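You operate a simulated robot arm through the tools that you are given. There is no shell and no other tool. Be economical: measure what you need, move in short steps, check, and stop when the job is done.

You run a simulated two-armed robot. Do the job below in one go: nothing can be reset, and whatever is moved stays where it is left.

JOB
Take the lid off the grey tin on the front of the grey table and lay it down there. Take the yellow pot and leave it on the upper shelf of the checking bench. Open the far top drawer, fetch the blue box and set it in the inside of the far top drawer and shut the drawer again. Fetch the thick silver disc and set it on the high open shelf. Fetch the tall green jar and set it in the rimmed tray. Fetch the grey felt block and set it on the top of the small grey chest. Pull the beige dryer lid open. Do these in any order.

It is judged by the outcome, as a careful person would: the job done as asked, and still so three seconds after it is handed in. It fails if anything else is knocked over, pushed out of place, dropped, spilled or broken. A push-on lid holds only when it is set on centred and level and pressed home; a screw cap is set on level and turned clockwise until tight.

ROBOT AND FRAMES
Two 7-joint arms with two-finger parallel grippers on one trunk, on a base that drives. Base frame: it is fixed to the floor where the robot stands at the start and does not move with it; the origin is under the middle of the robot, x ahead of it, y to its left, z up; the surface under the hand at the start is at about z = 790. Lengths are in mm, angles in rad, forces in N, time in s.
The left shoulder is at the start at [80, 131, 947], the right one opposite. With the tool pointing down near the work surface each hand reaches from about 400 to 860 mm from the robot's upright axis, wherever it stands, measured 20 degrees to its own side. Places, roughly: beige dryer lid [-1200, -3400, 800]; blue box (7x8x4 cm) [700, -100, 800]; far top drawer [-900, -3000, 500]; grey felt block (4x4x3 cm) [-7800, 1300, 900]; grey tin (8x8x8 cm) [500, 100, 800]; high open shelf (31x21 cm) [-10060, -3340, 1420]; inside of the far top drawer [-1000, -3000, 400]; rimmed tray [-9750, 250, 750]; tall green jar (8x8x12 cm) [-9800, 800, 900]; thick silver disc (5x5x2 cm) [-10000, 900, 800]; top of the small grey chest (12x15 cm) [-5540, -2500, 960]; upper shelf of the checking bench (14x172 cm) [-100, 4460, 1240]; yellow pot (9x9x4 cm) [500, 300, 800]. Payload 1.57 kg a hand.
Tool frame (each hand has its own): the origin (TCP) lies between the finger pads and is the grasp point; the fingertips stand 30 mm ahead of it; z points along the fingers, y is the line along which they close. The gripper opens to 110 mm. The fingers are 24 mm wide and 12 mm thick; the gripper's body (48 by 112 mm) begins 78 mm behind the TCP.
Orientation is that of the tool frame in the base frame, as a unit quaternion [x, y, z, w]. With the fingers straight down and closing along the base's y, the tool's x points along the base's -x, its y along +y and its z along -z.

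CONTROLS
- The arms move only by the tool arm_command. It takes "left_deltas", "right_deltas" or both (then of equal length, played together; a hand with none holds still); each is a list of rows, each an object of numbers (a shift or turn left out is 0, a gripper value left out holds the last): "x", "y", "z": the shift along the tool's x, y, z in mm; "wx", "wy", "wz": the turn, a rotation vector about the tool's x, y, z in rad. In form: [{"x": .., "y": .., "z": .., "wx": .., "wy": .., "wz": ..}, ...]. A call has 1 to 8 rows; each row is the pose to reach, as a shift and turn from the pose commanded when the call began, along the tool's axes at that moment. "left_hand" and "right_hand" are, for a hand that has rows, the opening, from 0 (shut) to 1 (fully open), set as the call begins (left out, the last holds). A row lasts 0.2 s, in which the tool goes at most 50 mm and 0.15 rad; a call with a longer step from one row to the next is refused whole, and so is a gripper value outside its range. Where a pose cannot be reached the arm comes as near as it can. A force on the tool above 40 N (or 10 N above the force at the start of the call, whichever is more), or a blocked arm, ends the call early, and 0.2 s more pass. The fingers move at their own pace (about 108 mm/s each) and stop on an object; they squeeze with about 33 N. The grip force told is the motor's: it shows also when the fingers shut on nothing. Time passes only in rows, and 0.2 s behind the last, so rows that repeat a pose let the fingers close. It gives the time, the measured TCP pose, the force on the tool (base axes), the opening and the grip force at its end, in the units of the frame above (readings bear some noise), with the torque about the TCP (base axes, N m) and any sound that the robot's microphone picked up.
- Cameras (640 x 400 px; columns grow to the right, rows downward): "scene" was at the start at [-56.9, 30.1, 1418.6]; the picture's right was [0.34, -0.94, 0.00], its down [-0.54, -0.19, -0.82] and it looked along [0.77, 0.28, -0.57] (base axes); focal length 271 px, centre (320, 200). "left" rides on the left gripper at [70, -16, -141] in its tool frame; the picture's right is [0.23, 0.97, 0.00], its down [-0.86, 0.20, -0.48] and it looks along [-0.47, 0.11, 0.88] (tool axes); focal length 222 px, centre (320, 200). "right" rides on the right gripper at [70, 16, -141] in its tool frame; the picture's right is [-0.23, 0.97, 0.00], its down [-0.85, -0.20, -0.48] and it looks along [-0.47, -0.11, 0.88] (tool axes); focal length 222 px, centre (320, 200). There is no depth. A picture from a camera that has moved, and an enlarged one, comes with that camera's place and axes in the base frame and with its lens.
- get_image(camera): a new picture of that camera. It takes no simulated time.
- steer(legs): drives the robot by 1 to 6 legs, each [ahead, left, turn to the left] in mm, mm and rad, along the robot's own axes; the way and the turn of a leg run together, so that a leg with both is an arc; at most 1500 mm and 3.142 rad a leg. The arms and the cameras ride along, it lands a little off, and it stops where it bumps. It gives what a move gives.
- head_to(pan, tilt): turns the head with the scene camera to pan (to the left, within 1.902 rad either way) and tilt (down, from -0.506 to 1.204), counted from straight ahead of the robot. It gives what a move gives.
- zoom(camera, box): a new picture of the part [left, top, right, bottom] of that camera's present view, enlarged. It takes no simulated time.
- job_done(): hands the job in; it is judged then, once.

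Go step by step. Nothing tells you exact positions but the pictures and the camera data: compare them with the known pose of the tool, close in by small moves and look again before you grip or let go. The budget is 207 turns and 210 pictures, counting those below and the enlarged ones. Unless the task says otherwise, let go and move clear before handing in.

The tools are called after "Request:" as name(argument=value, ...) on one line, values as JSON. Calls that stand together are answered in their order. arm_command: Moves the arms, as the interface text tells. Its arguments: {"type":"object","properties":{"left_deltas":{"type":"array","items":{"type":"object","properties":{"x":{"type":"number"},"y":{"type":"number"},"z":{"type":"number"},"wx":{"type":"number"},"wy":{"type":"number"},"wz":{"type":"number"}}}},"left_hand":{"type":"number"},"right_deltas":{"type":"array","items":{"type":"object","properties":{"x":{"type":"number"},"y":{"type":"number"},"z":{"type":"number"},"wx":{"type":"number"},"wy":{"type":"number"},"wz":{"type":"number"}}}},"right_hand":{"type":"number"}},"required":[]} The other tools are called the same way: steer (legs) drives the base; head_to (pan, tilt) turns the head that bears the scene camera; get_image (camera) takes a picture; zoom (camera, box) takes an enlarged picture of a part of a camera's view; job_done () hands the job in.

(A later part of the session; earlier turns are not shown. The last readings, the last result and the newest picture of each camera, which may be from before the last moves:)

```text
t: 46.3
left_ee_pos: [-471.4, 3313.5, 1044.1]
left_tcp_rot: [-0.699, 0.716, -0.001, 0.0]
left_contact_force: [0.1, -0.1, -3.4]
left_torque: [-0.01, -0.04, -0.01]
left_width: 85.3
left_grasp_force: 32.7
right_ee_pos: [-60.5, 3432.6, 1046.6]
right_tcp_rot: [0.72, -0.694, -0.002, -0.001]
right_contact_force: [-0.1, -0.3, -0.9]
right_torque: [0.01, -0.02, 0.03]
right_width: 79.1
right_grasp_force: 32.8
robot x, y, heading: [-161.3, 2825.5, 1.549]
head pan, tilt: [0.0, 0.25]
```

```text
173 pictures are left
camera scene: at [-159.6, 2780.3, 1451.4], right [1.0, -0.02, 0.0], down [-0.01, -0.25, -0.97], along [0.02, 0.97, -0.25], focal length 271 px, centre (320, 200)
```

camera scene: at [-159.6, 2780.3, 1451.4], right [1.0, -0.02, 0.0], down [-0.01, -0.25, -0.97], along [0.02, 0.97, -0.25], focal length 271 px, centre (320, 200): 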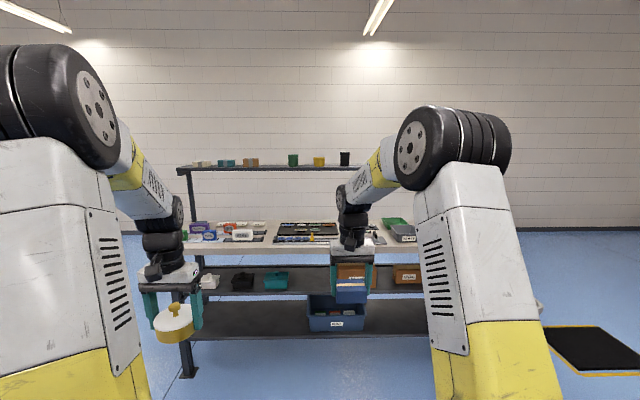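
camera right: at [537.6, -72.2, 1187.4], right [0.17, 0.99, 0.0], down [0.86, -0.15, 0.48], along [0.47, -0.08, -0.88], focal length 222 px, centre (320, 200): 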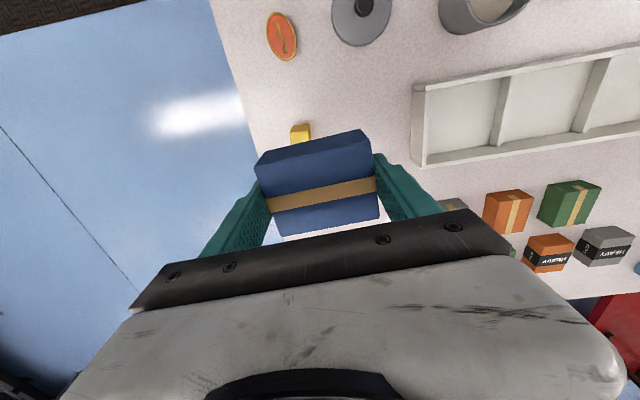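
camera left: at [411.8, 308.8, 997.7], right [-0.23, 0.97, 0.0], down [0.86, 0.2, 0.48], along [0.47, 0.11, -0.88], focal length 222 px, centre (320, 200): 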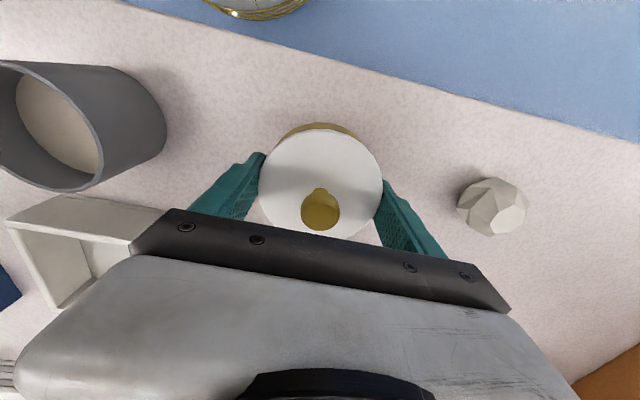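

Request:
zoom(camera="scene", box=[170, 140, 490, 340])

Request:
head_to(pan=-0.5, tilt=0.25)

Request:
get_image(camera="scene")

```text
2.00 times, centred on (330, 240) of scene
camera zoom: at [-159.6, 2780.3, 1451.4], right [1.0, -0.02, 0.0], down [-0.01, -0.25, -0.97], along [0.02, 0.97, -0.25], focal length 542 px, centre (300, 120)
```

zoom: 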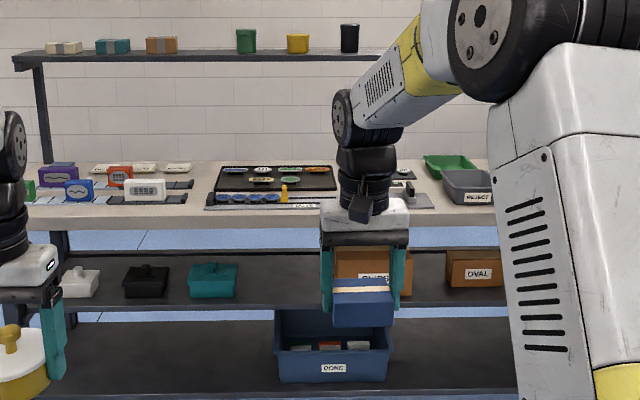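

```text
t: 47.2
left_ee_pos: [-470.9, 3312.9, 1045.3]
left_tcp_rot: [-0.699, 0.715, 0.0, 0.0]
left_contact_force: [-0.7, 0.1, -2.9]
left_torque: [0.0, -0.03, -0.01]
left_width: 85.5
left_grasp_force: 33.3
right_ee_pos: [-61.0, 3431.8, 1046.2]
right_tcp_rot: [0.72, -0.694, -0.002, -0.001]
right_contact_force: [0.9, -0.3, -0.4]
right_torque: [-0.04, -0.01, -0.02]
right_width: 79.1
right_grasp_force: 32.8
robot x, y, heading: [-155.3, 2825.4, 1.55]
head pan, tilt: [-0.499, 0.25]
```

```text
171 pictures are left
camera scene: at [-115.3, 2767.9, 1451.4], right [0.87, -0.5, 0.0], down [-0.12, -0.21, -0.97], along [0.48, 0.84, -0.25], focal length 271 px, centre (320, 200)
```

scene: 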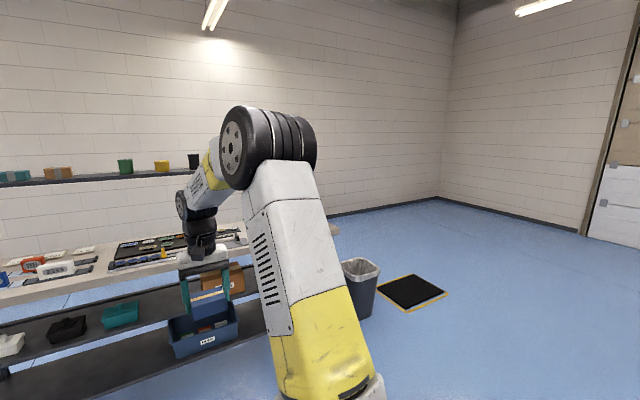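

The shelf has a gap, and I need to test how far the left arm can reach at that height. I raise the left hand and extend, retracting the right hand meanwhile.

Request:
arm_command(left_deltas=[{"z": -50}, {"z": -100}, {"z": -150}, {"z": -200}, {"z": -250}, {"x": -50, "z": -250}, {"x": -100, "z": -250}, {"x": -150, "z": -250}], right_deltas=[{"x": 30}, {"x": 60}, {"x": 90}, {"x": 120}, {"x": 150}, {"x": 180}, {"x": 180}, {"x": 180}])

Request:
arm_command(left_deltas=[{"x": -40}, {"x": -80}, {"x": -120}, {"x": -120}])

Request:
get_image(camera="scene")

```text
t: 49.0
left_ee_pos: [-468.2, 3460.4, 1295.4]
left_tcp_rot: [-0.699, 0.715, -0.002, -0.001]
left_contact_force: [-0.4, -0.6, -2.4]
left_torque: [0.06, -0.01, 0.01]
left_width: 85.6
left_grasp_force: 32.8
right_ee_pos: [-55.3, 3252.8, 1045.9]
right_tcp_rot: [0.719, -0.695, -0.002, -0.001]
right_contact_force: [0.3, -0.5, -1.2]
right_torque: [0.04, 0.02, -0.05]
right_width: 79.4
right_grasp_force: 33.3
robot x, y, heading: [-156.1, 2828.5, 1.552]
head pan, tilt: [-0.499, 0.25]
```

```text
t: 50.0
left_ee_pos: [-453.2, 3502.7, 1278.5]
left_tcp_rot: [-0.699, 0.715, 0.001, 0.001]
left_contact_force: [0.7, 1.0, -3.0]
left_torque: [0.02, -0.04, 0.0]
left_width: 85.6
left_grasp_force: 33.1
left hand out of reach, approached as far as the arm can: row 1, 2, 3, 4
right_ee_pos: [-55.2, 3251.9, 1046.3]
right_tcp_rot: [0.719, -0.694, -0.002, -0.001]
right_contact_force: [0.1, -0.1, -1.4]
right_torque: [-0.01, 0.01, 0.01]
right_width: 79.2
right_grasp_force: 33.0
robot x, y, heading: [-162.3, 2827.0, 1.548]
head pan, tilt: [-0.499, 0.25]
```

```text
170 pictures are left
camera scene: at [-115.1, 2767.9, 1451.4], right [0.87, -0.5, 0.0], down [-0.12, -0.21, -0.97], along [0.48, 0.84, -0.25], focal length 271 px, centre (320, 200)
```

scene: 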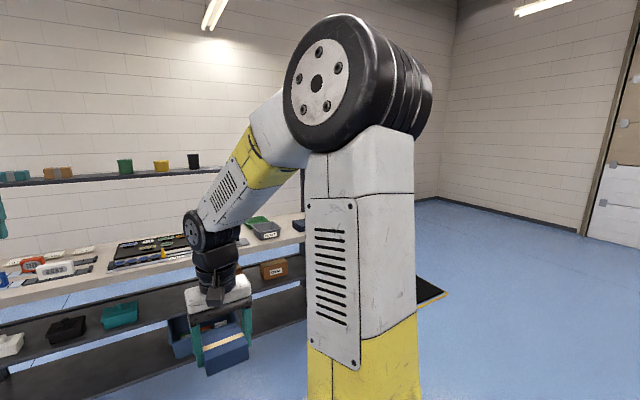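

The vertical-tool reach at shelf height is about 690 mm ahead. I need to know how near the base can stand, so I look down at my base and at the bench front.

Request:
head_to(pan=0, tilt=1.1)

Request:
get_image(camera="scene")

Request:
get_image(camera="left")

Request:
get_image(camera="right")

```text
t: 51.2
left_ee_pos: [-452.2, 3501.1, 1278.7]
left_tcp_rot: [-0.699, 0.715, 0.002, 0.001]
left_contact_force: [0.1, -0.1, -2.4]
left_torque: [0.0, -0.03, 0.01]
left_width: 85.5
left_grasp_force: 32.6
right_ee_pos: [-55.2, 3252.6, 1046.4]
right_tcp_rot: [0.719, -0.695, -0.001, 0.0]
right_contact_force: [-0.2, 0.2, -0.8]
right_torque: [0.0, 0.02, 0.02]
right_width: 79.1
right_grasp_force: 33.1
robot x, y, heading: [-157.2, 2826.8, 1.542]
head pan, tilt: [0.0, 1.1]
```

```text
169 pictures are left
camera scene: at [-160.3, 2750.2, 1380.6], right [1.0, -0.02, 0.0], down [-0.02, -0.89, -0.45], along [0.01, 0.45, -0.89], focal length 271 px, centre (320, 200)
```

scene: 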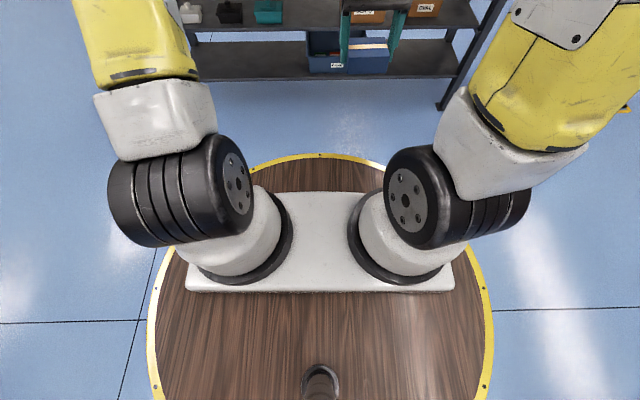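

```text
168 pictures are left
camera left: at [-436.7, 3431.0, 1419.1], right [-0.98, -0.2, 0.0], down [-0.18, 0.86, 0.48], along [-0.1, 0.47, -0.88], focal length 222 px, centre (320, 200)
```

left: 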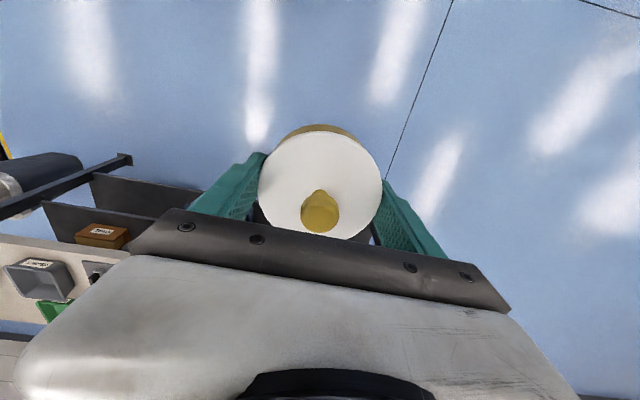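

```text
167 pictures are left
camera right: at [-68.8, 3180.7, 1187.5], right [-0.98, 0.19, 0.0], down [0.17, 0.86, 0.48], along [0.09, 0.47, -0.88], focal length 222 px, centre (320, 200)
```

right: 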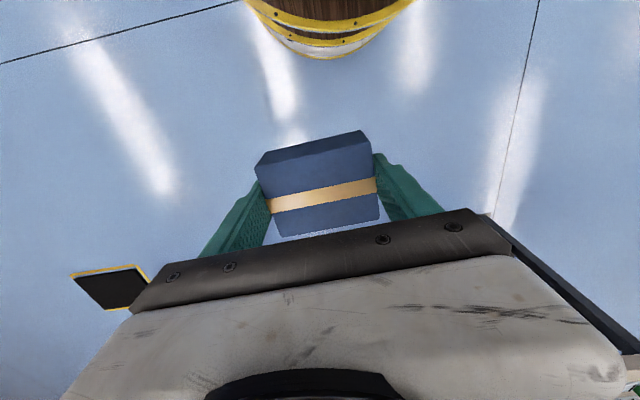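

The deck radius is about 300 mm, the bench front is near y≈4180 and the shelf gap is centred near x≈-414. I retract the left hand and drive closer.

Request:
arm_command(left_deltas=[{"x": 40, "y": -30, "z": -10}, {"x": 80, "y": -60, "z": -30}, {"x": 120, "y": -85, "z": -50}, {"x": 160, "y": -110, "z": -50}, {"x": 200, "y": -130, "z": -50}, {"x": 240, "y": -140, "z": -50}, {"x": 240, "y": -140, "z": -50}])

Request:
steer(legs=[[700, 148, 0.026]])

Request:
head_to(pan=0.1, tilt=0.3)

Request:
get_image(camera="scene")

Request:
get_image(camera="left")

```text
refused: row 1 steps farther than a row can; nothing moved
```

```text
t: 55.0
left_ee_pos: [-601.6, 4183.6, 1278.2]
left_tcp_rot: [-0.706, 0.709, 0.001, 0.001]
left_contact_force: [-0.7, -0.2, -3.0]
left_torque: [0.02, 0.0, 0.01]
left_width: 85.8
left_grasp_force: 33.2
right_ee_pos: [-199.1, 3940.8, 1046.0]
right_tcp_rot: [0.726, -0.688, -0.002, -0.001]
right_contact_force: [-0.2, -0.2, -0.4]
right_torque: [0.01, -0.01, 0.01]
right_width: 79.1
right_grasp_force: 32.7
robot x, y, heading: [-295.2, 3513.7, 1.568]
head pan, tilt: [0.0, 1.1]
```

```text
t: 56.2
left_ee_pos: [-601.9, 4183.1, 1278.6]
left_tcp_rot: [-0.705, 0.709, 0.001, 0.001]
left_contact_force: [0.2, 0.4, -3.3]
left_torque: [0.02, 0.01, 0.0]
left_width: 85.5
left_grasp_force: 33.0
right_ee_pos: [-200.0, 3940.5, 1045.6]
right_tcp_rot: [0.725, -0.688, -0.002, -0.001]
right_contact_force: [-0.4, 0.9, -1.0]
right_torque: [0.01, -0.02, -0.01]
right_width: 79.0
right_grasp_force: 32.6
robot x, y, heading: [-293.3, 3515.1, 1.562]
head pan, tilt: [0.099, 0.3]
```

```text
166 pictures are left
camera scene: at [-304.7, 3466.2, 1446.6], right [1.0, 0.09, 0.0], down [0.03, -0.3, -0.95], along [-0.09, 0.95, -0.3], focal length 271 px, centre (320, 200)
```

scene: 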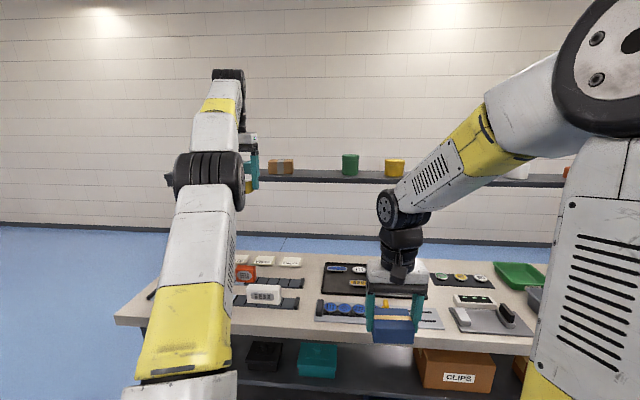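

```text
165 pictures are left
camera left: at [-583.8, 4112.3, 1419.2], right [-0.98, -0.22, 0.0], down [-0.19, 0.85, 0.48], along [-0.11, 0.47, -0.88], focal length 222 px, centre (320, 200)
```

left: 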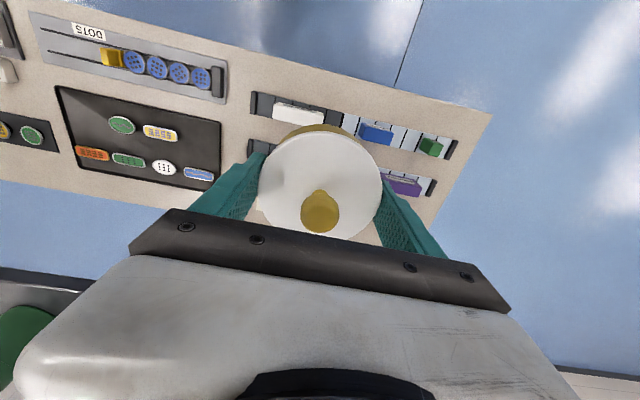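

Request:
arm_command(left_deltas=[{"x": 35, "y": -25, "z": -10}, {"x": 70, "y": -50, "z": -25}, {"x": 105, "y": -75, "z": -40}, {"x": 120, "y": -110, "z": -40}, {"x": 120, "y": -150, "z": -40}, {"x": 120, "y": -175, "z": -40}, {"x": 120, "y": -175, "z": -40}])

Request:
get_image(camera="left")

Request:
head_to(pan=0.05, tilt=0.85)

Request:
get_image(camera="scene")

```text
t: 57.8
left_ee_pos: [-425.9, 4061.9, 1317.8]
left_tcp_rot: [-0.705, 0.709, 0.002, 0.0]
left_contact_force: [-0.6, 0.1, -2.7]
left_torque: [0.03, -0.01, -0.02]
left_width: 85.5
left_grasp_force: 32.7
right_ee_pos: [-199.9, 3941.1, 1046.1]
right_tcp_rot: [0.726, -0.688, -0.002, -0.001]
right_contact_force: [-0.4, -0.4, -0.2]
right_torque: [-0.03, -0.02, 0.02]
right_width: 79.4
right_grasp_force: 33.0
robot x, y, heading: [-292.3, 3512.8, 1.564]
head pan, tilt: [0.099, 0.3]
```

```text
164 pictures are left
camera left: at [-408.4, 3991.1, 1458.4], right [-0.98, -0.22, 0.0], down [-0.19, 0.85, 0.48], along [-0.11, 0.47, -0.88], focal length 222 px, centre (320, 200)
```

left: 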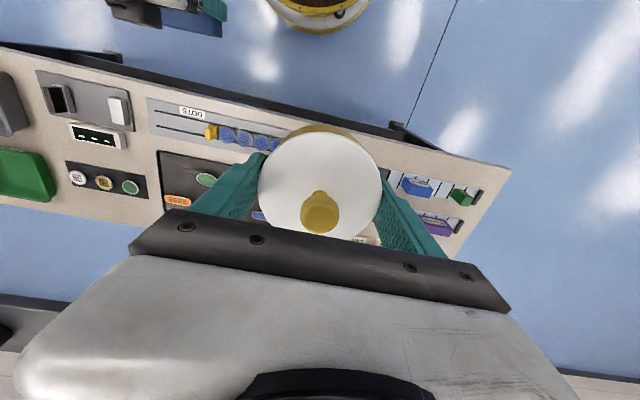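

```text
t: 58.7
left_ee_pos: [-426.4, 4061.7, 1318.1]
left_tcp_rot: [-0.705, 0.709, 0.002, 0.001]
left_contact_force: [-1.2, -0.6, -3.6]
left_torque: [-0.04, -0.01, -0.03]
left_width: 85.6
left_grasp_force: 33.1
right_ee_pos: [-200.7, 3940.4, 1045.5]
right_tcp_rot: [0.726, -0.688, -0.002, -0.001]
right_contact_force: [0.3, 0.9, -0.9]
right_torque: [-0.01, -0.01, -0.01]
right_width: 79.2
right_grasp_force: 32.3
robot x, y, heading: [-294.7, 3511.9, 1.563]
head pan, tilt: [0.051, 0.85]
```

```text
163 pictures are left
camera scene: at [-299.4, 3451.3, 1398.3], right [1.0, 0.04, 0.0], down [0.03, -0.75, -0.66], along [-0.03, 0.66, -0.75], focal length 271 px, centre (320, 200)
```

scene: 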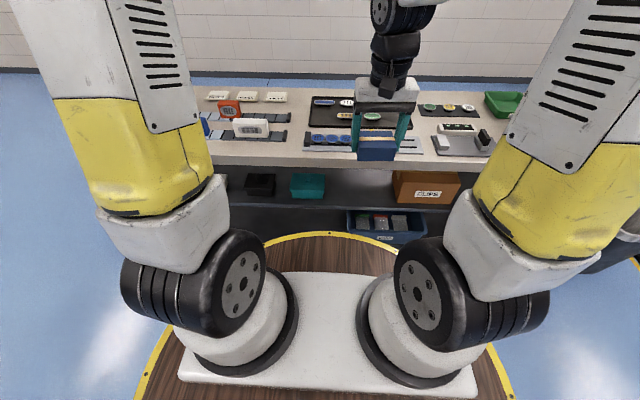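

The table's front is at y≈4090 (z≈870), so I can stand at y≈3764. I drive forward and look at the shelf.

Request:
steer(legs=[[252, 0, 0.006]])

Request:
get_image(camera="left")

Request:
head_to(pan=0.35, tilt=0.3)

Request:
get_image(camera="scene")

```text
t: 60.6
left_ee_pos: [-427.7, 4312.6, 1319.2]
left_tcp_rot: [-0.706, 0.708, 0.001, 0.001]
left_contact_force: [0.2, -0.5, -3.0]
left_torque: [0.02, 0.0, 0.0]
left_width: 85.4
left_grasp_force: 33.1
right_ee_pos: [-199.6, 4191.7, 1045.7]
right_tcp_rot: [0.726, -0.687, -0.003, 0.0]
right_contact_force: [0.8, -0.7, -0.5]
right_torque: [0.01, 0.03, -0.01]
right_width: 79.1
right_grasp_force: 33.3
robot x, y, heading: [-291.7, 3762.3, 1.565]
head pan, tilt: [0.051, 0.85]
```

```text
162 pictures are left
camera left: at [-409.1, 4241.6, 1458.5], right [-0.97, -0.22, 0.0], down [-0.2, 0.85, 0.48], along [-0.11, 0.47, -0.88], focal length 222 px, centre (320, 200)
```

left: 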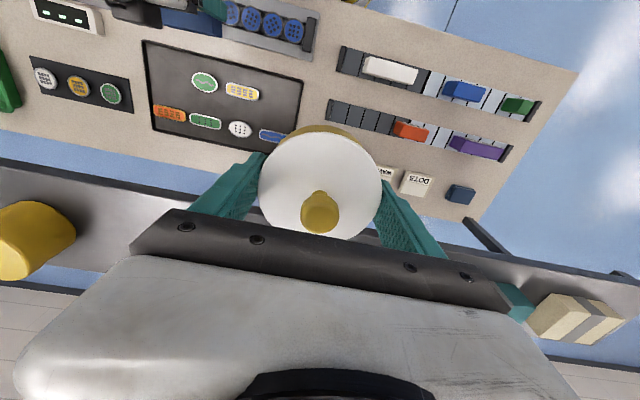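

```text
t: 61.5
left_ee_pos: [-427.4, 4311.7, 1318.4]
left_tcp_rot: [-0.706, 0.709, 0.002, 0.001]
left_contact_force: [-0.2, -0.1, -3.2]
left_torque: [-0.02, 0.01, -0.03]
left_width: 85.4
left_grasp_force: 33.0
right_ee_pos: [-199.3, 4192.3, 1046.2]
right_tcp_rot: [0.726, -0.688, -0.001, -0.001]
right_contact_force: [-0.1, 0.5, -0.5]
right_torque: [0.01, 0.02, 0.0]
right_width: 79.2
right_grasp_force: 33.1
robot x, y, heading: [-293.4, 3764.6, 1.564]
head pan, tilt: [0.351, 0.3]
```

```text
161 pictures are left
camera scene: at [-326.2, 3711.9, 1446.5], right [0.94, 0.34, 0.0], down [0.1, -0.28, -0.95], along [-0.33, 0.9, -0.3], focal length 271 px, centre (320, 200)
```

scene: 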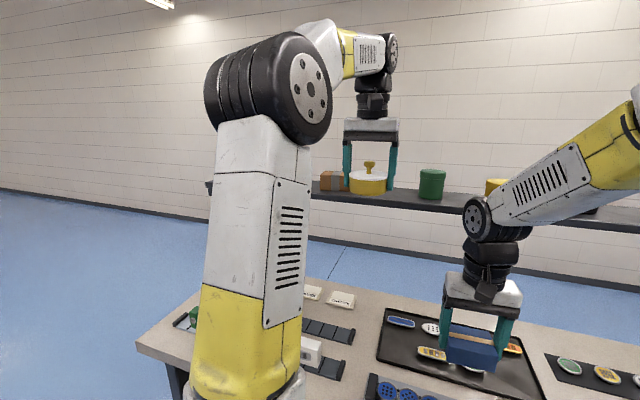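

Gap centre ≈ x -415; shelf front edge y≈4383. I advance the pot over the shelf.

Request:
arm_command(left_deltas=[{"x": -35, "y": -6}, {"x": -70, "y": -12, "z": 5}, {"x": -100, "y": -12, "z": 10}, {"x": -125, "y": -12, "z": 15}, {"x": -125, "y": -12, "z": 15}])

Request:
get_image(camera="left")

Request:
zoom(camera="scene", box=[300, 120, 460, 220])

```text
t: 62.7
left_ee_pos: [-413.2, 4433.9, 1302.1]
left_tcp_rot: [-0.706, 0.708, 0.003, 0.002]
left_contact_force: [-0.5, -0.2, -3.4]
left_torque: [-0.01, 0.0, -0.01]
left_width: 85.5
left_grasp_force: 32.8
left hand out of reach, approached as far as the arm can: row 4, 5
right_ee_pos: [-199.6, 4190.3, 1046.3]
right_tcp_rot: [0.726, -0.688, -0.001, -0.001]
right_contact_force: [0.6, -0.4, -0.6]
right_torque: [-0.01, 0.02, -0.01]
right_width: 78.9
right_grasp_force: 33.2
robot x, y, heading: [-290.5, 3762.2, 1.566]
head pan, tilt: [0.351, 0.3]
```

```text
160 pictures are left
camera left: at [-395.2, 4362.5, 1441.5], right [-0.97, -0.22, 0.0], down [-0.2, 0.85, 0.48], along [-0.11, 0.47, -0.88], focal length 222 px, centre (320, 200)
```

left: 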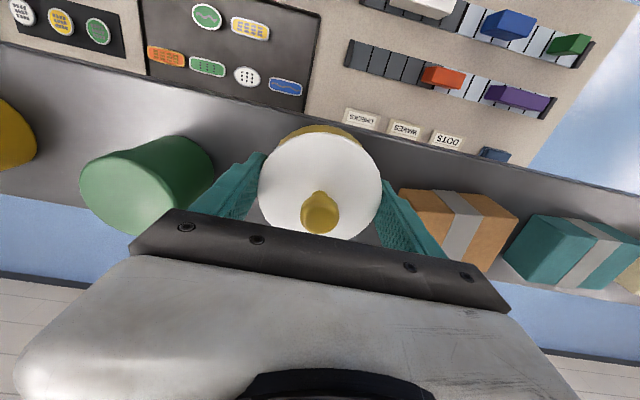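

```text
4.00 times, centred on (380, 170) of scene
camera zoom: at [-326.2, 3711.9, 1446.6], right [0.94, 0.34, 0.0], down [0.1, -0.28, -0.96], along [-0.33, 0.9, -0.3], focal length 1083 px, centre (80, 320)
```

zoom: 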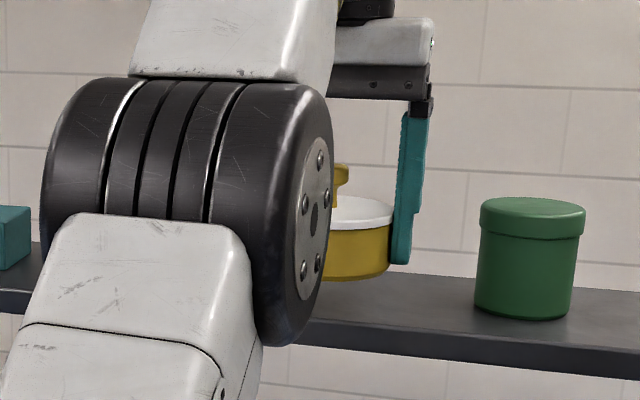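

Request:
arm_command(left_deltas=[{"x": -2, "z": 6}, {"x": -4, "z": 12}, {"x": -4, "z": 16}, {"x": -4, "z": 19}, {"x": -4, "z": 22}, {"x": -4, "z": 25}])

Request:
zoom(camera="scene", box=[300, 120, 460, 220])

```text
t: 64.1
left_ee_pos: [-414.2, 4438.2, 1276.1]
left_tcp_rot: [-0.706, 0.708, 0.001, 0.002]
left_contact_force: [-0.6, -0.5, -1.7]
left_torque: [-0.06, 0.03, 0.02]
left_width: 85.2
left_grasp_force: 32.8
right_ee_pos: [-198.8, 4192.1, 1045.6]
right_tcp_rot: [0.725, -0.689, -0.001, -0.001]
right_contact_force: [0.6, -0.2, -1.1]
right_torque: [0.0, 0.02, -0.01]
right_width: 79.3
right_grasp_force: 32.8
robot x, y, heading: [-293.3, 3763.1, 1.566]
head pan, tilt: [0.351, 0.3]
```

```text
4.00 times, centred on (380, 170) of scene
camera zoom: at [-326.2, 3711.9, 1446.6], right [0.94, 0.34, 0.0], down [0.1, -0.28, -0.96], along [-0.33, 0.9, -0.3], focal length 1083 px, centre (80, 320)
```

zoom: 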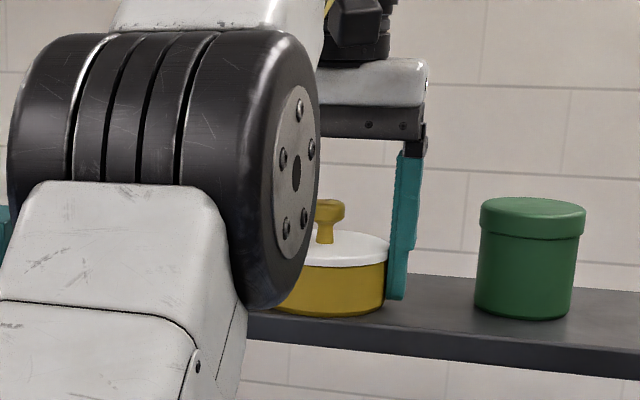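

Contact is just beginning (weight dropped to 1.7 N). A few more millimetres.

Request:
arm_command(left_deltas=[{"z": 1}, {"z": 2}, {"z": 3}, {"z": 4}])

```text
t: 65.1
left_ee_pos: [-415.5, 4436.9, 1274.2]
left_tcp_rot: [-0.706, 0.708, 0.002, 0.003]
left_contact_force: [-1.3, 3.6, 23.2]
left_torque: [0.16, -0.01, -0.21]
left_width: 85.6
left_grasp_force: 32.9
right_ee_pos: [-199.3, 4190.8, 1045.3]
right_tcp_rot: [0.726, -0.688, -0.001, -0.001]
right_contact_force: [0.9, -0.2, -0.9]
right_torque: [-0.01, -0.01, 0.03]
right_width: 79.5
right_grasp_force: 32.6
robot x, y, heading: [-293.3, 3765.7, 1.565]
head pan, tilt: [0.351, 0.3]
```

Request:
arm_command(left_deltas=[{"z": -2}, {"z": -2}, {"z": -2}], left_hand=0.93)

Request:
get_image(camera="left")

Request:
zoom(camera="scene", box=[300, 120, 460, 220])

```text
t: 65.9
left_ee_pos: [-413.2, 4437.8, 1273.4]
left_tcp_rot: [-0.706, 0.708, 0.001, 0.0]
left_contact_force: [-0.5, -0.1, 1.0]
left_torque: [0.03, 0.02, -0.02]
left_width: 102.0
left_grasp_force: 0.1
right_ee_pos: [-199.5, 4192.7, 1045.5]
right_tcp_rot: [0.726, -0.687, -0.002, -0.001]
right_contact_force: [-0.5, 0.6, -1.3]
right_torque: [0.0, 0.0, -0.01]
right_width: 79.2
right_grasp_force: 32.7
robot x, y, heading: [-292.2, 3761.4, 1.565]
head pan, tilt: [0.351, 0.3]
heard: snap
```

```text
157 pictures are left
camera left: at [-396.1, 4366.9, 1413.6], right [-0.97, -0.22, 0.0], down [-0.2, 0.85, 0.48], along [-0.11, 0.47, -0.88], focal length 222 px, centre (320, 200)
```

left: 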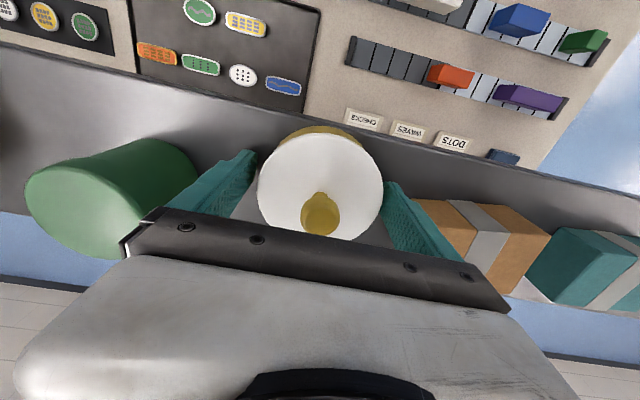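

```text
4.00 times, centred on (380, 170) of scene
camera zoom: at [-326.2, 3711.8, 1446.6], right [0.94, 0.34, 0.0], down [0.1, -0.28, -0.96], along [-0.33, 0.9, -0.3], focal length 1083 px, centre (80, 320)
```

zoom: 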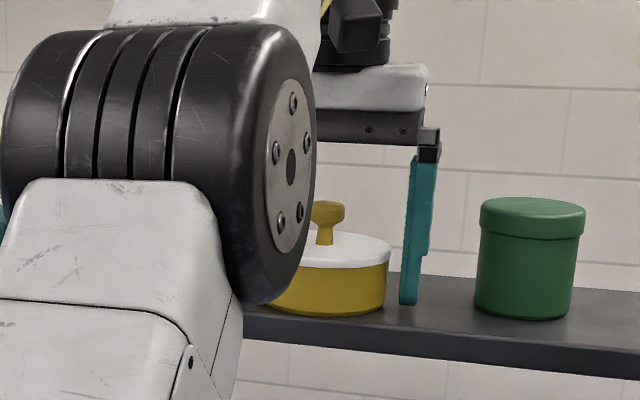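

The pot stands on the shelf. I withdraw the left hand up and back, then back the robot away.

Request:
arm_command(left_deltas=[{"z": -15}, {"x": 5, "z": -35}, {"x": 15, "z": -55}, {"x": 30, "z": -80}, {"x": 70, "z": -95}, {"x": 115, "z": -100}, {"x": 160, "z": -100}, {"x": 180, "z": -100}])

Request:
get_image(camera="left")

```text
t: 67.7
left_ee_pos: [-414.2, 4257.2, 1371.0]
left_tcp_rot: [-0.706, 0.708, 0.0, 0.001]
left_contact_force: [0.1, 0.5, -0.8]
left_torque: [0.01, 0.02, -0.01]
left_width: 102.2
left_grasp_force: 0.1
left hand out of reach, approached as far as the arm can: row 2, 3, 4, 5
right_ee_pos: [-200.1, 4192.2, 1045.9]
right_tcp_rot: [0.727, -0.687, -0.002, -0.001]
right_contact_force: [0.5, 0.0, -1.5]
right_torque: [0.01, 0.0, 0.03]
right_width: 79.1
right_grasp_force: 32.7
robot x, y, heading: [-291.8, 3764.8, 1.566]
head pan, tilt: [0.351, 0.3]
```

```text
155 pictures are left
camera left: at [-396.2, 4186.6, 1511.7], right [-0.97, -0.22, 0.0], down [-0.2, 0.85, 0.48], along [-0.11, 0.47, -0.88], focal length 222 px, centre (320, 200)
```

left: 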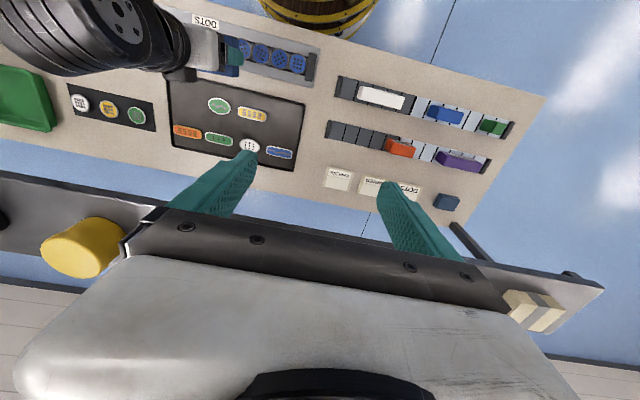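

The pot is settled. Next I drive back and over toward the drawers near (-900,-3000), stopping to look.

Request:
steer(legs=[[-900, 0, 0], [0, 0, 3.14], [1450, 60, 0], [1450, 60, 0]])

Request:
head_to(pan=-0.3, tilt=0.25)

Request:
get_image(camera="scene")

```text
t: 93.5
left_ee_pos: [-84.2, -547.9, 1371.6]
left_tcp_rot: [0.717, 0.697, -0.001, 0.002]
left_contact_force: [-0.6, -0.8, 0.4]
left_torque: [-0.02, 0.01, 0.0]
left_width: 102.3
left_grasp_force: 0.0
right_ee_pos: [-296.3, -476.7, 1044.6]
right_tcp_rot: [0.697, 0.717, 0.0, 0.002]
right_contact_force: [0.5, 0.1, -1.1]
right_torque: [-0.03, 0.01, 0.0]
right_width: 79.4
right_grasp_force: 33.1
robot x, y, heading: [-192.3, -52.0, -1.603]
head pan, tilt: [0.351, 0.3]
```

```text
t: 94.5
left_ee_pos: [-83.9, -547.7, 1371.1]
left_tcp_rot: [0.717, 0.698, -0.001, 0.001]
left_contact_force: [-0.3, -0.4, -0.5]
left_torque: [0.02, 0.0, 0.02]
left_width: 102.3
left_grasp_force: 0.1
right_ee_pos: [-296.3, -476.1, 1045.5]
right_tcp_rot: [0.697, 0.717, 0.0, 0.002]
right_contact_force: [0.1, -0.1, -1.0]
right_torque: [0.02, -0.01, 0.01]
right_width: 79.0
right_grasp_force: 33.2
robot x, y, heading: [-191.7, -47.5, -1.602]
head pan, tilt: [-0.3, 0.25]
```

```text
154 pictures are left
camera scene: at [-218.0, 0.7, 1451.3], right [-0.95, 0.32, 0.0], down [0.08, 0.23, -0.97], along [-0.31, -0.92, -0.25], focal length 271 px, centre (320, 200)
```

scene: 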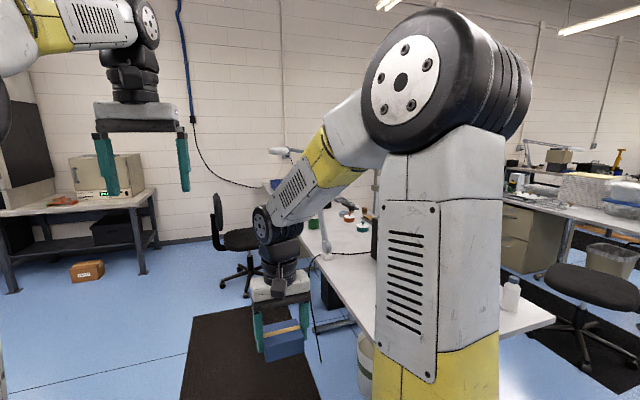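

Request:
steer(legs=[[1100, 450, 0]])

Request:
head_to(pan=-0.55, tilt=0.35)

Request:
get_image(camera="scene")

```text
t: 100.5
left_ee_pos: [296.0, -1661.7, 1371.4]
left_tcp_rot: [0.726, 0.688, -0.002, 0.001]
left_contact_force: [-0.7, -0.2, -0.5]
left_torque: [0.01, 0.0, 0.02]
left_width: 102.5
left_grasp_force: 0.1
right_ee_pos: [83.3, -1587.9, 1045.2]
right_tcp_rot: [0.705, 0.709, 0.0, 0.002]
right_contact_force: [0.0, 0.6, -0.6]
right_torque: [-0.01, 0.0, 0.0]
right_width: 79.4
right_grasp_force: 32.9
robot x, y, heading: [201.7, -1165.8, -1.629]
head pan, tilt: [-0.3, 0.25]
```

```text
t: 101.3
left_ee_pos: [295.9, -1662.4, 1372.5]
left_tcp_rot: [0.725, 0.688, -0.001, 0.001]
left_contact_force: [-0.5, 0.5, -0.3]
left_torque: [0.0, 0.01, 0.0]
left_width: 102.3
left_grasp_force: 0.2
right_ee_pos: [84.0, -1586.2, 1045.8]
right_tcp_rot: [0.705, 0.709, -0.001, 0.002]
right_contact_force: [0.2, -0.2, -0.7]
right_torque: [-0.01, 0.01, 0.02]
right_width: 79.2
right_grasp_force: 32.9
robot x, y, heading: [199.4, -1164.1, -1.624]
head pan, tilt: [-0.55, 0.351]
```

```text
153 pictures are left
camera scene: at [154.8, -1099.9, 1441.9], right [-0.82, 0.57, 0.0], down [0.19, 0.28, -0.94], along [-0.53, -0.77, -0.34], focal length 271 px, centre (320, 200)
```

scene: 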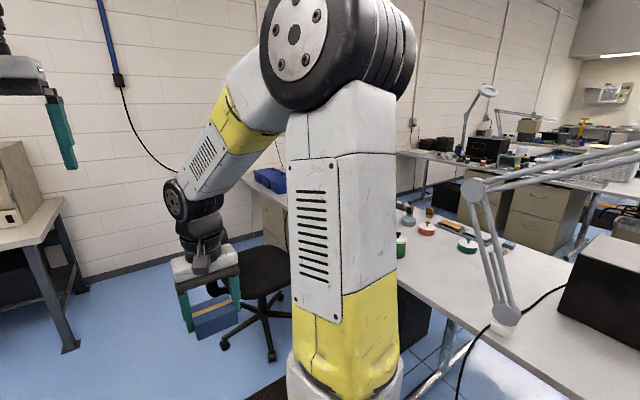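

Request:
steer(legs=[[0, 0, -0.5]])

Request:
head_to(pan=0.0, tilt=0.35)

Request:
get_image(camera="scene")

Request:
zoom(camera="scene", box=[160, 120, 400, 270])

```text
t: 103.1
left_ee_pos: [41.4, -1645.6, 1371.1]
left_tcp_rot: [0.875, 0.485, -0.002, 0.001]
left_contact_force: [0.2, -0.2, 0.0]
left_torque: [-0.01, 0.01, -0.02]
left_width: 102.2
left_grasp_force: 0.1
right_ee_pos: [-106.3, -1475.6, 1046.3]
right_tcp_rot: [0.86, 0.51, -0.001, 0.002]
right_contact_force: [1.2, 1.0, -0.6]
right_torque: [0.01, 0.0, -0.02]
right_width: 79.1
right_grasp_force: 33.9
robot x, y, heading: [200.6, -1159.9, -2.126]
head pan, tilt: [-0.55, 0.351]
```

```text
t: 104.1
left_ee_pos: [42.5, -1646.1, 1371.4]
left_tcp_rot: [0.875, 0.484, -0.001, 0.0]
left_contact_force: [0.2, 0.0, -0.1]
left_torque: [-0.03, 0.01, -0.02]
left_width: 102.3
left_grasp_force: 0.0
right_ee_pos: [-105.6, -1478.2, 1044.4]
right_tcp_rot: [0.861, 0.509, -0.002, 0.002]
right_contact_force: [-0.1, 0.0, -1.2]
right_torque: [-0.02, -0.04, -0.03]
right_width: 79.1
right_grasp_force: 33.2
robot x, y, heading: [201.7, -1163.4, -2.131]
head pan, tilt: [0.0, 0.351]
```

```text
152 pictures are left
camera scene: at [224.8, -1123.2, 1441.9], right [-0.85, 0.53, 0.0], down [0.18, 0.29, -0.94], along [-0.5, -0.8, -0.34], focal length 271 px, centre (320, 200)
```

scene: 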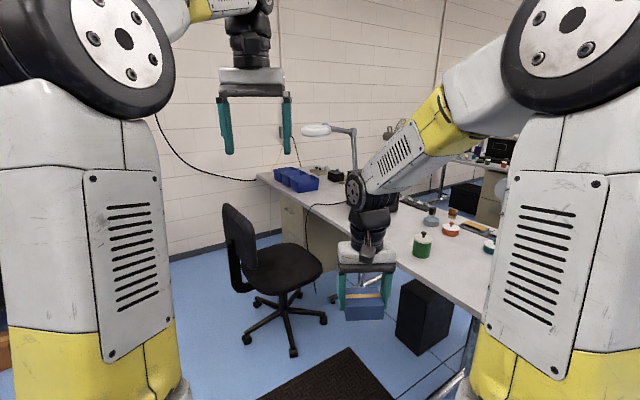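

```text
2.67 times, centred on (280, 195) of scene
camera zoom: at [224.8, -1123.2, 1441.9], right [-0.85, 0.53, 0.0], down [0.18, 0.29, -0.94], along [-0.5, -0.8, -0.34], focal length 722 px, centre (427, 213)
```

zoom: 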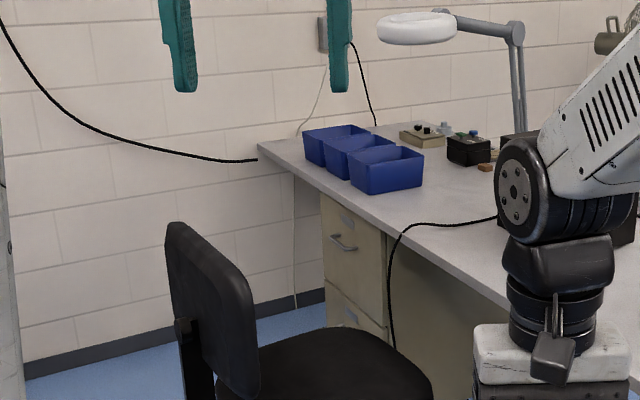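

The beige drawer pedestal is at the far end, its top handle near (-645,-3000,607), facing +x, with a chair near (-395,-2510). I go to (130,-3000) and face -x.

Request:
steer(legs=[[0, 0, 0.556], [1450, -20, 0], [390, -20, 0], [0, 0, -1.571]])

Request:
head_to(pan=0.0, tilt=0.5)

Request:
get_image(camera="scene")

```text
t: 110.4
left_ee_pos: [284.3, -2633.7, 1369.6]
left_tcp_rot: [0.713, 0.701, -0.001, 0.001]
left_contact_force: [0.1, -0.9, -0.8]
left_torque: [0.08, 0.0, 0.0]
left_width: 102.5
left_grasp_force: 0.0
right_ee_pos: [71.1, -2565.0, 1045.2]
right_tcp_rot: [0.693, 0.721, 0.0, 0.0]
right_contact_force: [-0.1, 0.4, -1.3]
right_torque: [0.02, 0.0, -0.01]
right_width: 79.3
right_grasp_force: 33.3
robot x, y, heading: [172.5, -2138.5, -1.589]
head pan, tilt: [0.0, 0.351]
stopped in leg 2: the robot was blocked; the commanded pose is now the measured one
```

```text
t: 111.1
left_ee_pos: [283.4, -2632.6, 1370.0]
left_tcp_rot: [0.713, 0.701, 0.0, 0.001]
left_contact_force: [-0.6, -0.2, 0.3]
left_torque: [0.0, 0.03, -0.02]
left_width: 102.5
left_grasp_force: 0.0
right_ee_pos: [71.1, -2563.7, 1045.1]
right_tcp_rot: [0.692, 0.722, 0.0, 0.002]
right_contact_force: [-0.6, 0.0, -1.0]
right_torque: [-0.01, 0.02, 0.01]
right_width: 78.9
right_grasp_force: 33.4
robot x, y, heading: [167.9, -2135.4, -1.589]
head pan, tilt: [0.0, 0.499]
```

```text
150 pictures are left
camera scene: at [171.7, -2087.9, 1428.3], right [-1.0, 0.02, 0.0], down [0.01, 0.48, -0.88], along [-0.01, -0.88, -0.48], focal length 271 px, centre (320, 200)
```

scene: 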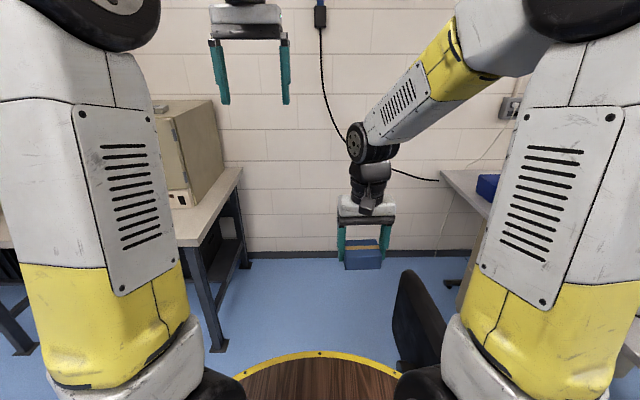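

I was blocked, probably by the chair. I look down at the front right.

Request:
head_to(pan=-0.3, tilt=1.0)

Request:
get_image(camera="scene")

Request:
get_image(camera="right")

```text
t: 112.0
left_ee_pos: [284.4, -2632.0, 1370.2]
left_tcp_rot: [0.713, 0.701, 0.0, 0.001]
left_contact_force: [0.0, 1.3, 0.6]
left_torque: [0.0, 0.04, -0.03]
left_width: 102.3
left_grasp_force: 0.0
right_ee_pos: [70.4, -2562.4, 1046.6]
right_tcp_rot: [0.692, 0.722, 0.001, 0.001]
right_contact_force: [-0.5, -0.2, -1.4]
right_torque: [-0.02, -0.02, 0.01]
right_width: 78.9
right_grasp_force: 33.3
robot x, y, heading: [169.8, -2135.0, -1.585]
head pan, tilt: [-0.3, 1.0]
```

```text
149 pictures are left
camera scene: at [151.5, -2063.1, 1387.2], right [-0.95, 0.31, 0.0], down [0.26, 0.8, -0.54], along [-0.17, -0.51, -0.84], focal length 271 px, centre (320, 200)
```

scene: 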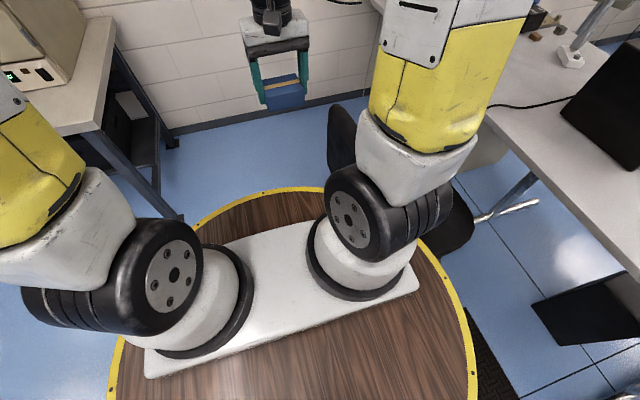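

```text
148 pictures are left
camera right: at [84.0, -2494.4, 1187.3], right [0.98, -0.19, 0.0], down [-0.17, -0.86, 0.48], along [-0.09, -0.47, -0.88], focal length 222 px, centre (320, 200)
```

right: 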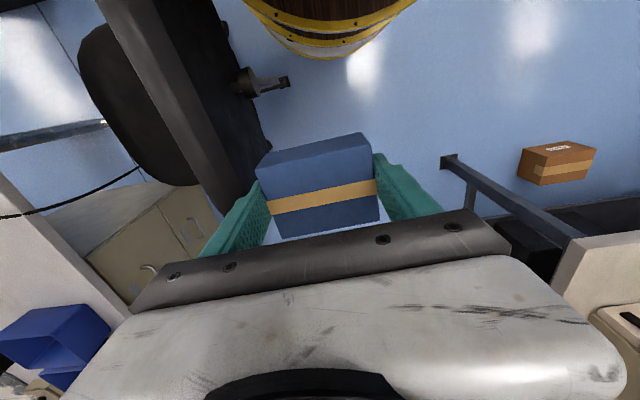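

The right arm most likely touched the chair back. I raise the right hand, back off, give the chair more room, and come round facing -x.

Request:
arm_command(right_deltas=[{"z": -50}, {"z": -100}, {"z": -150}, {"z": -200}, {"z": -200}])

Request:
steer(legs=[[-150, 0, 0], [0, 160, 0], [650, 0, 0]])

Request:
get_image(camera="scene")

```text
t: 113.2
left_ee_pos: [285.2, -2632.1, 1371.8]
left_tcp_rot: [0.712, 0.702, 0.0, 0.001]
left_contact_force: [-0.1, 0.6, 0.4]
left_torque: [-0.02, 0.04, 0.0]
left_width: 102.3
left_grasp_force: 0.1
right_ee_pos: [69.2, -2563.1, 1245.1]
right_tcp_rot: [0.692, 0.722, 0.0, 0.001]
right_contact_force: [0.0, 0.6, -0.9]
right_torque: [0.02, -0.01, -0.03]
right_width: 79.3
right_grasp_force: 33.0
robot x, y, heading: [170.6, -2139.8, -1.588]
head pan, tilt: [-0.3, 1.0]
```

```text
t: 118.8
left_ee_pos: [427.4, -3140.3, 1370.5]
left_tcp_rot: [0.717, 0.698, 0.001, 0.001]
left_contact_force: [0.3, 0.4, 0.3]
left_torque: [-0.04, 0.0, -0.03]
left_width: 102.2
left_grasp_force: 0.1
right_ee_pos: [213.3, -3069.0, 1246.0]
right_tcp_rot: [0.696, 0.718, -0.001, 0.002]
right_contact_force: [0.7, -0.8, -1.0]
right_torque: [0.01, -0.02, 0.0]
right_width: 79.0
right_grasp_force: 33.1
robot x, y, heading: [316.7, -2640.6, -1.596]
head pan, tilt: [-0.3, 1.0]
```

```text
147 pictures are left
camera scene: at [300.8, -2568.1, 1387.1], right [-0.95, 0.32, 0.0], down [0.27, 0.8, -0.54], along [-0.17, -0.51, -0.84], focal length 271 px, centre (320, 200)
```

scene: 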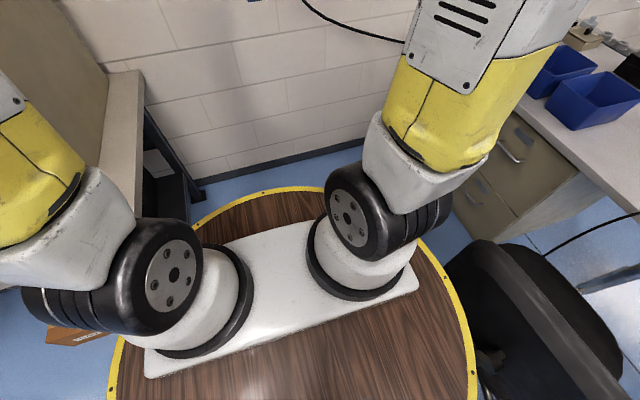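

Request:
steer(legs=[[0, 60, 0], [0, 0, -1.546]])

Request:
head_to(pan=0, tilt=0.6)

Request:
get_image(camera="scene")

```text
t: 123.6
left_ee_pos: [-113.9, -2761.9, 1371.8]
left_tcp_rot: [1.0, -0.004, -0.001, 0.0]
left_contact_force: [-0.4, -0.4, -0.4]
left_torque: [0.02, -0.03, -0.02]
left_width: 102.3
left_grasp_force: 0.1
right_ee_pos: [-47.8, -2546.4, 1246.3]
right_tcp_rot: [1.0, 0.026, -0.001, 0.001]
right_contact_force: [-0.7, 0.5, -0.7]
right_torque: [0.03, -0.01, 0.03]
right_width: 79.0
right_grasp_force: 33.0
robot x, y, heading: [381.2, -2644.3, 3.134]
head pan, tilt: [-0.3, 1.0]
```

```text
t: 124.5
left_ee_pos: [-115.3, -2762.1, 1371.2]
left_tcp_rot: [1.0, -0.003, -0.001, 0.001]
left_contact_force: [-0.1, 0.3, 0.1]
left_torque: [-0.01, -0.01, 0.0]
left_width: 102.2
left_grasp_force: 0.1
right_ee_pos: [-48.7, -2546.5, 1246.1]
right_tcp_rot: [1.0, 0.025, -0.002, 0.0]
right_contact_force: [1.2, 0.2, -1.2]
right_torque: [0.01, 0.0, 0.0]
right_width: 79.1
right_grasp_force: 33.1
robot x, y, heading: [380.9, -2641.0, 3.139]
head pan, tilt: [0.0, 0.6]
```

```text
146 pictures are left
camera scene: at [431.0, -2643.9, 1419.1], right [0.01, 1.0, 0.0], down [0.57, 0.0, -0.82], along [-0.82, 0.01, -0.57], focal length 271 px, centre (320, 200)
```

scene: 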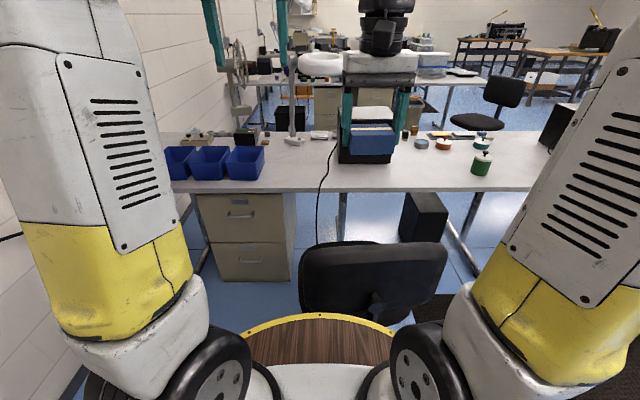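

Request:
zoom(camera="scene", box=[160, 110, 320, 290])

```text
2.22 times, centred on (240, 200) of scene
camera zoom: at [431.0, -2643.9, 1419.1], right [0.01, 1.0, 0.0], down [0.57, 0.0, -0.82], along [-0.82, 0.01, -0.57], focal length 602 px, centre (498, 200)
```

zoom: 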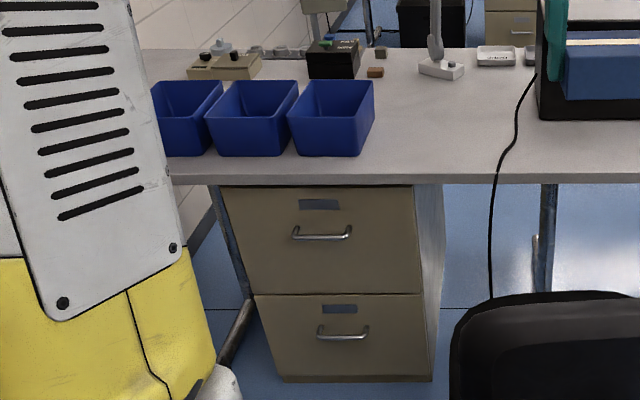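

The top drawer's handle is a horizontal bar near (-660,-3033,~575). I move to about (140,-3040), directly in front of it.

Request:
steer(legs=[[60, 330, 0], [181, 69, 0.003]])

Request:
get_image(camera="scene")

```text
t: 127.8
left_ee_pos: [-356.2, -3164.2, 1372.1]
left_tcp_rot: [1.0, 0.001, 0.0, 0.001]
left_contact_force: [0.6, 0.0, 0.7]
left_torque: [0.04, -0.03, 0.02]
left_width: 102.0
left_grasp_force: 0.1
right_ee_pos: [-291.4, -2948.8, 1245.6]
right_tcp_rot: [1.0, 0.03, -0.002, 0.001]
right_contact_force: [-0.3, -0.4, -0.8]
right_torque: [0.0, -0.01, 0.0]
right_width: 79.1
right_grasp_force: 33.0
robot x, y, heading: [140.2, -3039.8, -3.139]
head pan, tilt: [0.0, 0.6]
```

```text
144 pictures are left
camera scene: at [189.8, -3041.7, 1419.1], right [0.0, 1.0, 0.0], down [0.56, 0.0, -0.83], along [-0.83, 0.0, -0.56], focal length 271 px, centre (320, 200)
```

scene: 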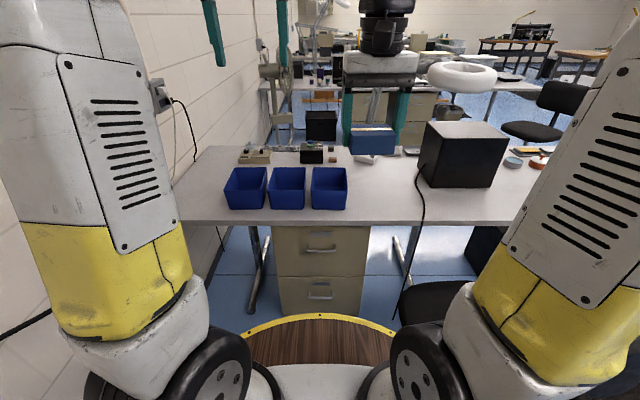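

Request:
zoom(camera="scene", box=[240, 200, 400, 320])

Request:
zoom(camera="scene", box=[160, 120, 360, 220])

```text
3.33 times, centred on (320, 260) of scene
camera zoom: at [189.8, -3041.7, 1419.1], right [0.0, 1.0, 0.0], down [0.56, 0.0, -0.83], along [-0.83, 0.0, -0.56], focal length 902 px, centre (320, 0)
```

zoom: 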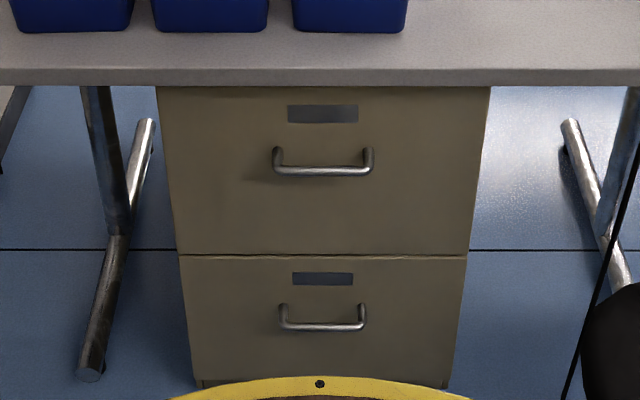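

```text
3.20 times, centred on (260, 170) of scene
camera zoom: at [189.8, -3041.7, 1419.1], right [0.0, 1.0, 0.0], down [0.56, 0.0, -0.83], along [-0.83, 0.0, -0.56], focal length 866 px, centre (512, 296)
```

zoom: 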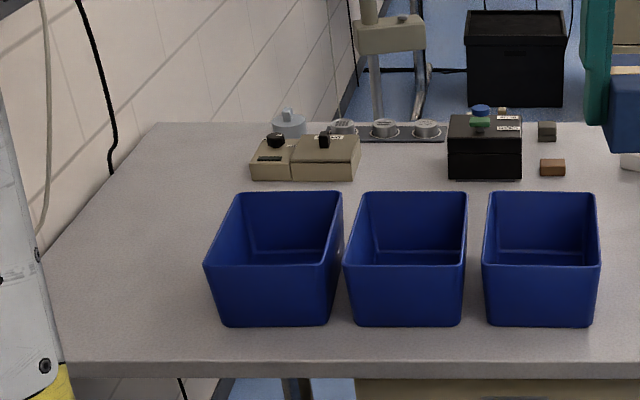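

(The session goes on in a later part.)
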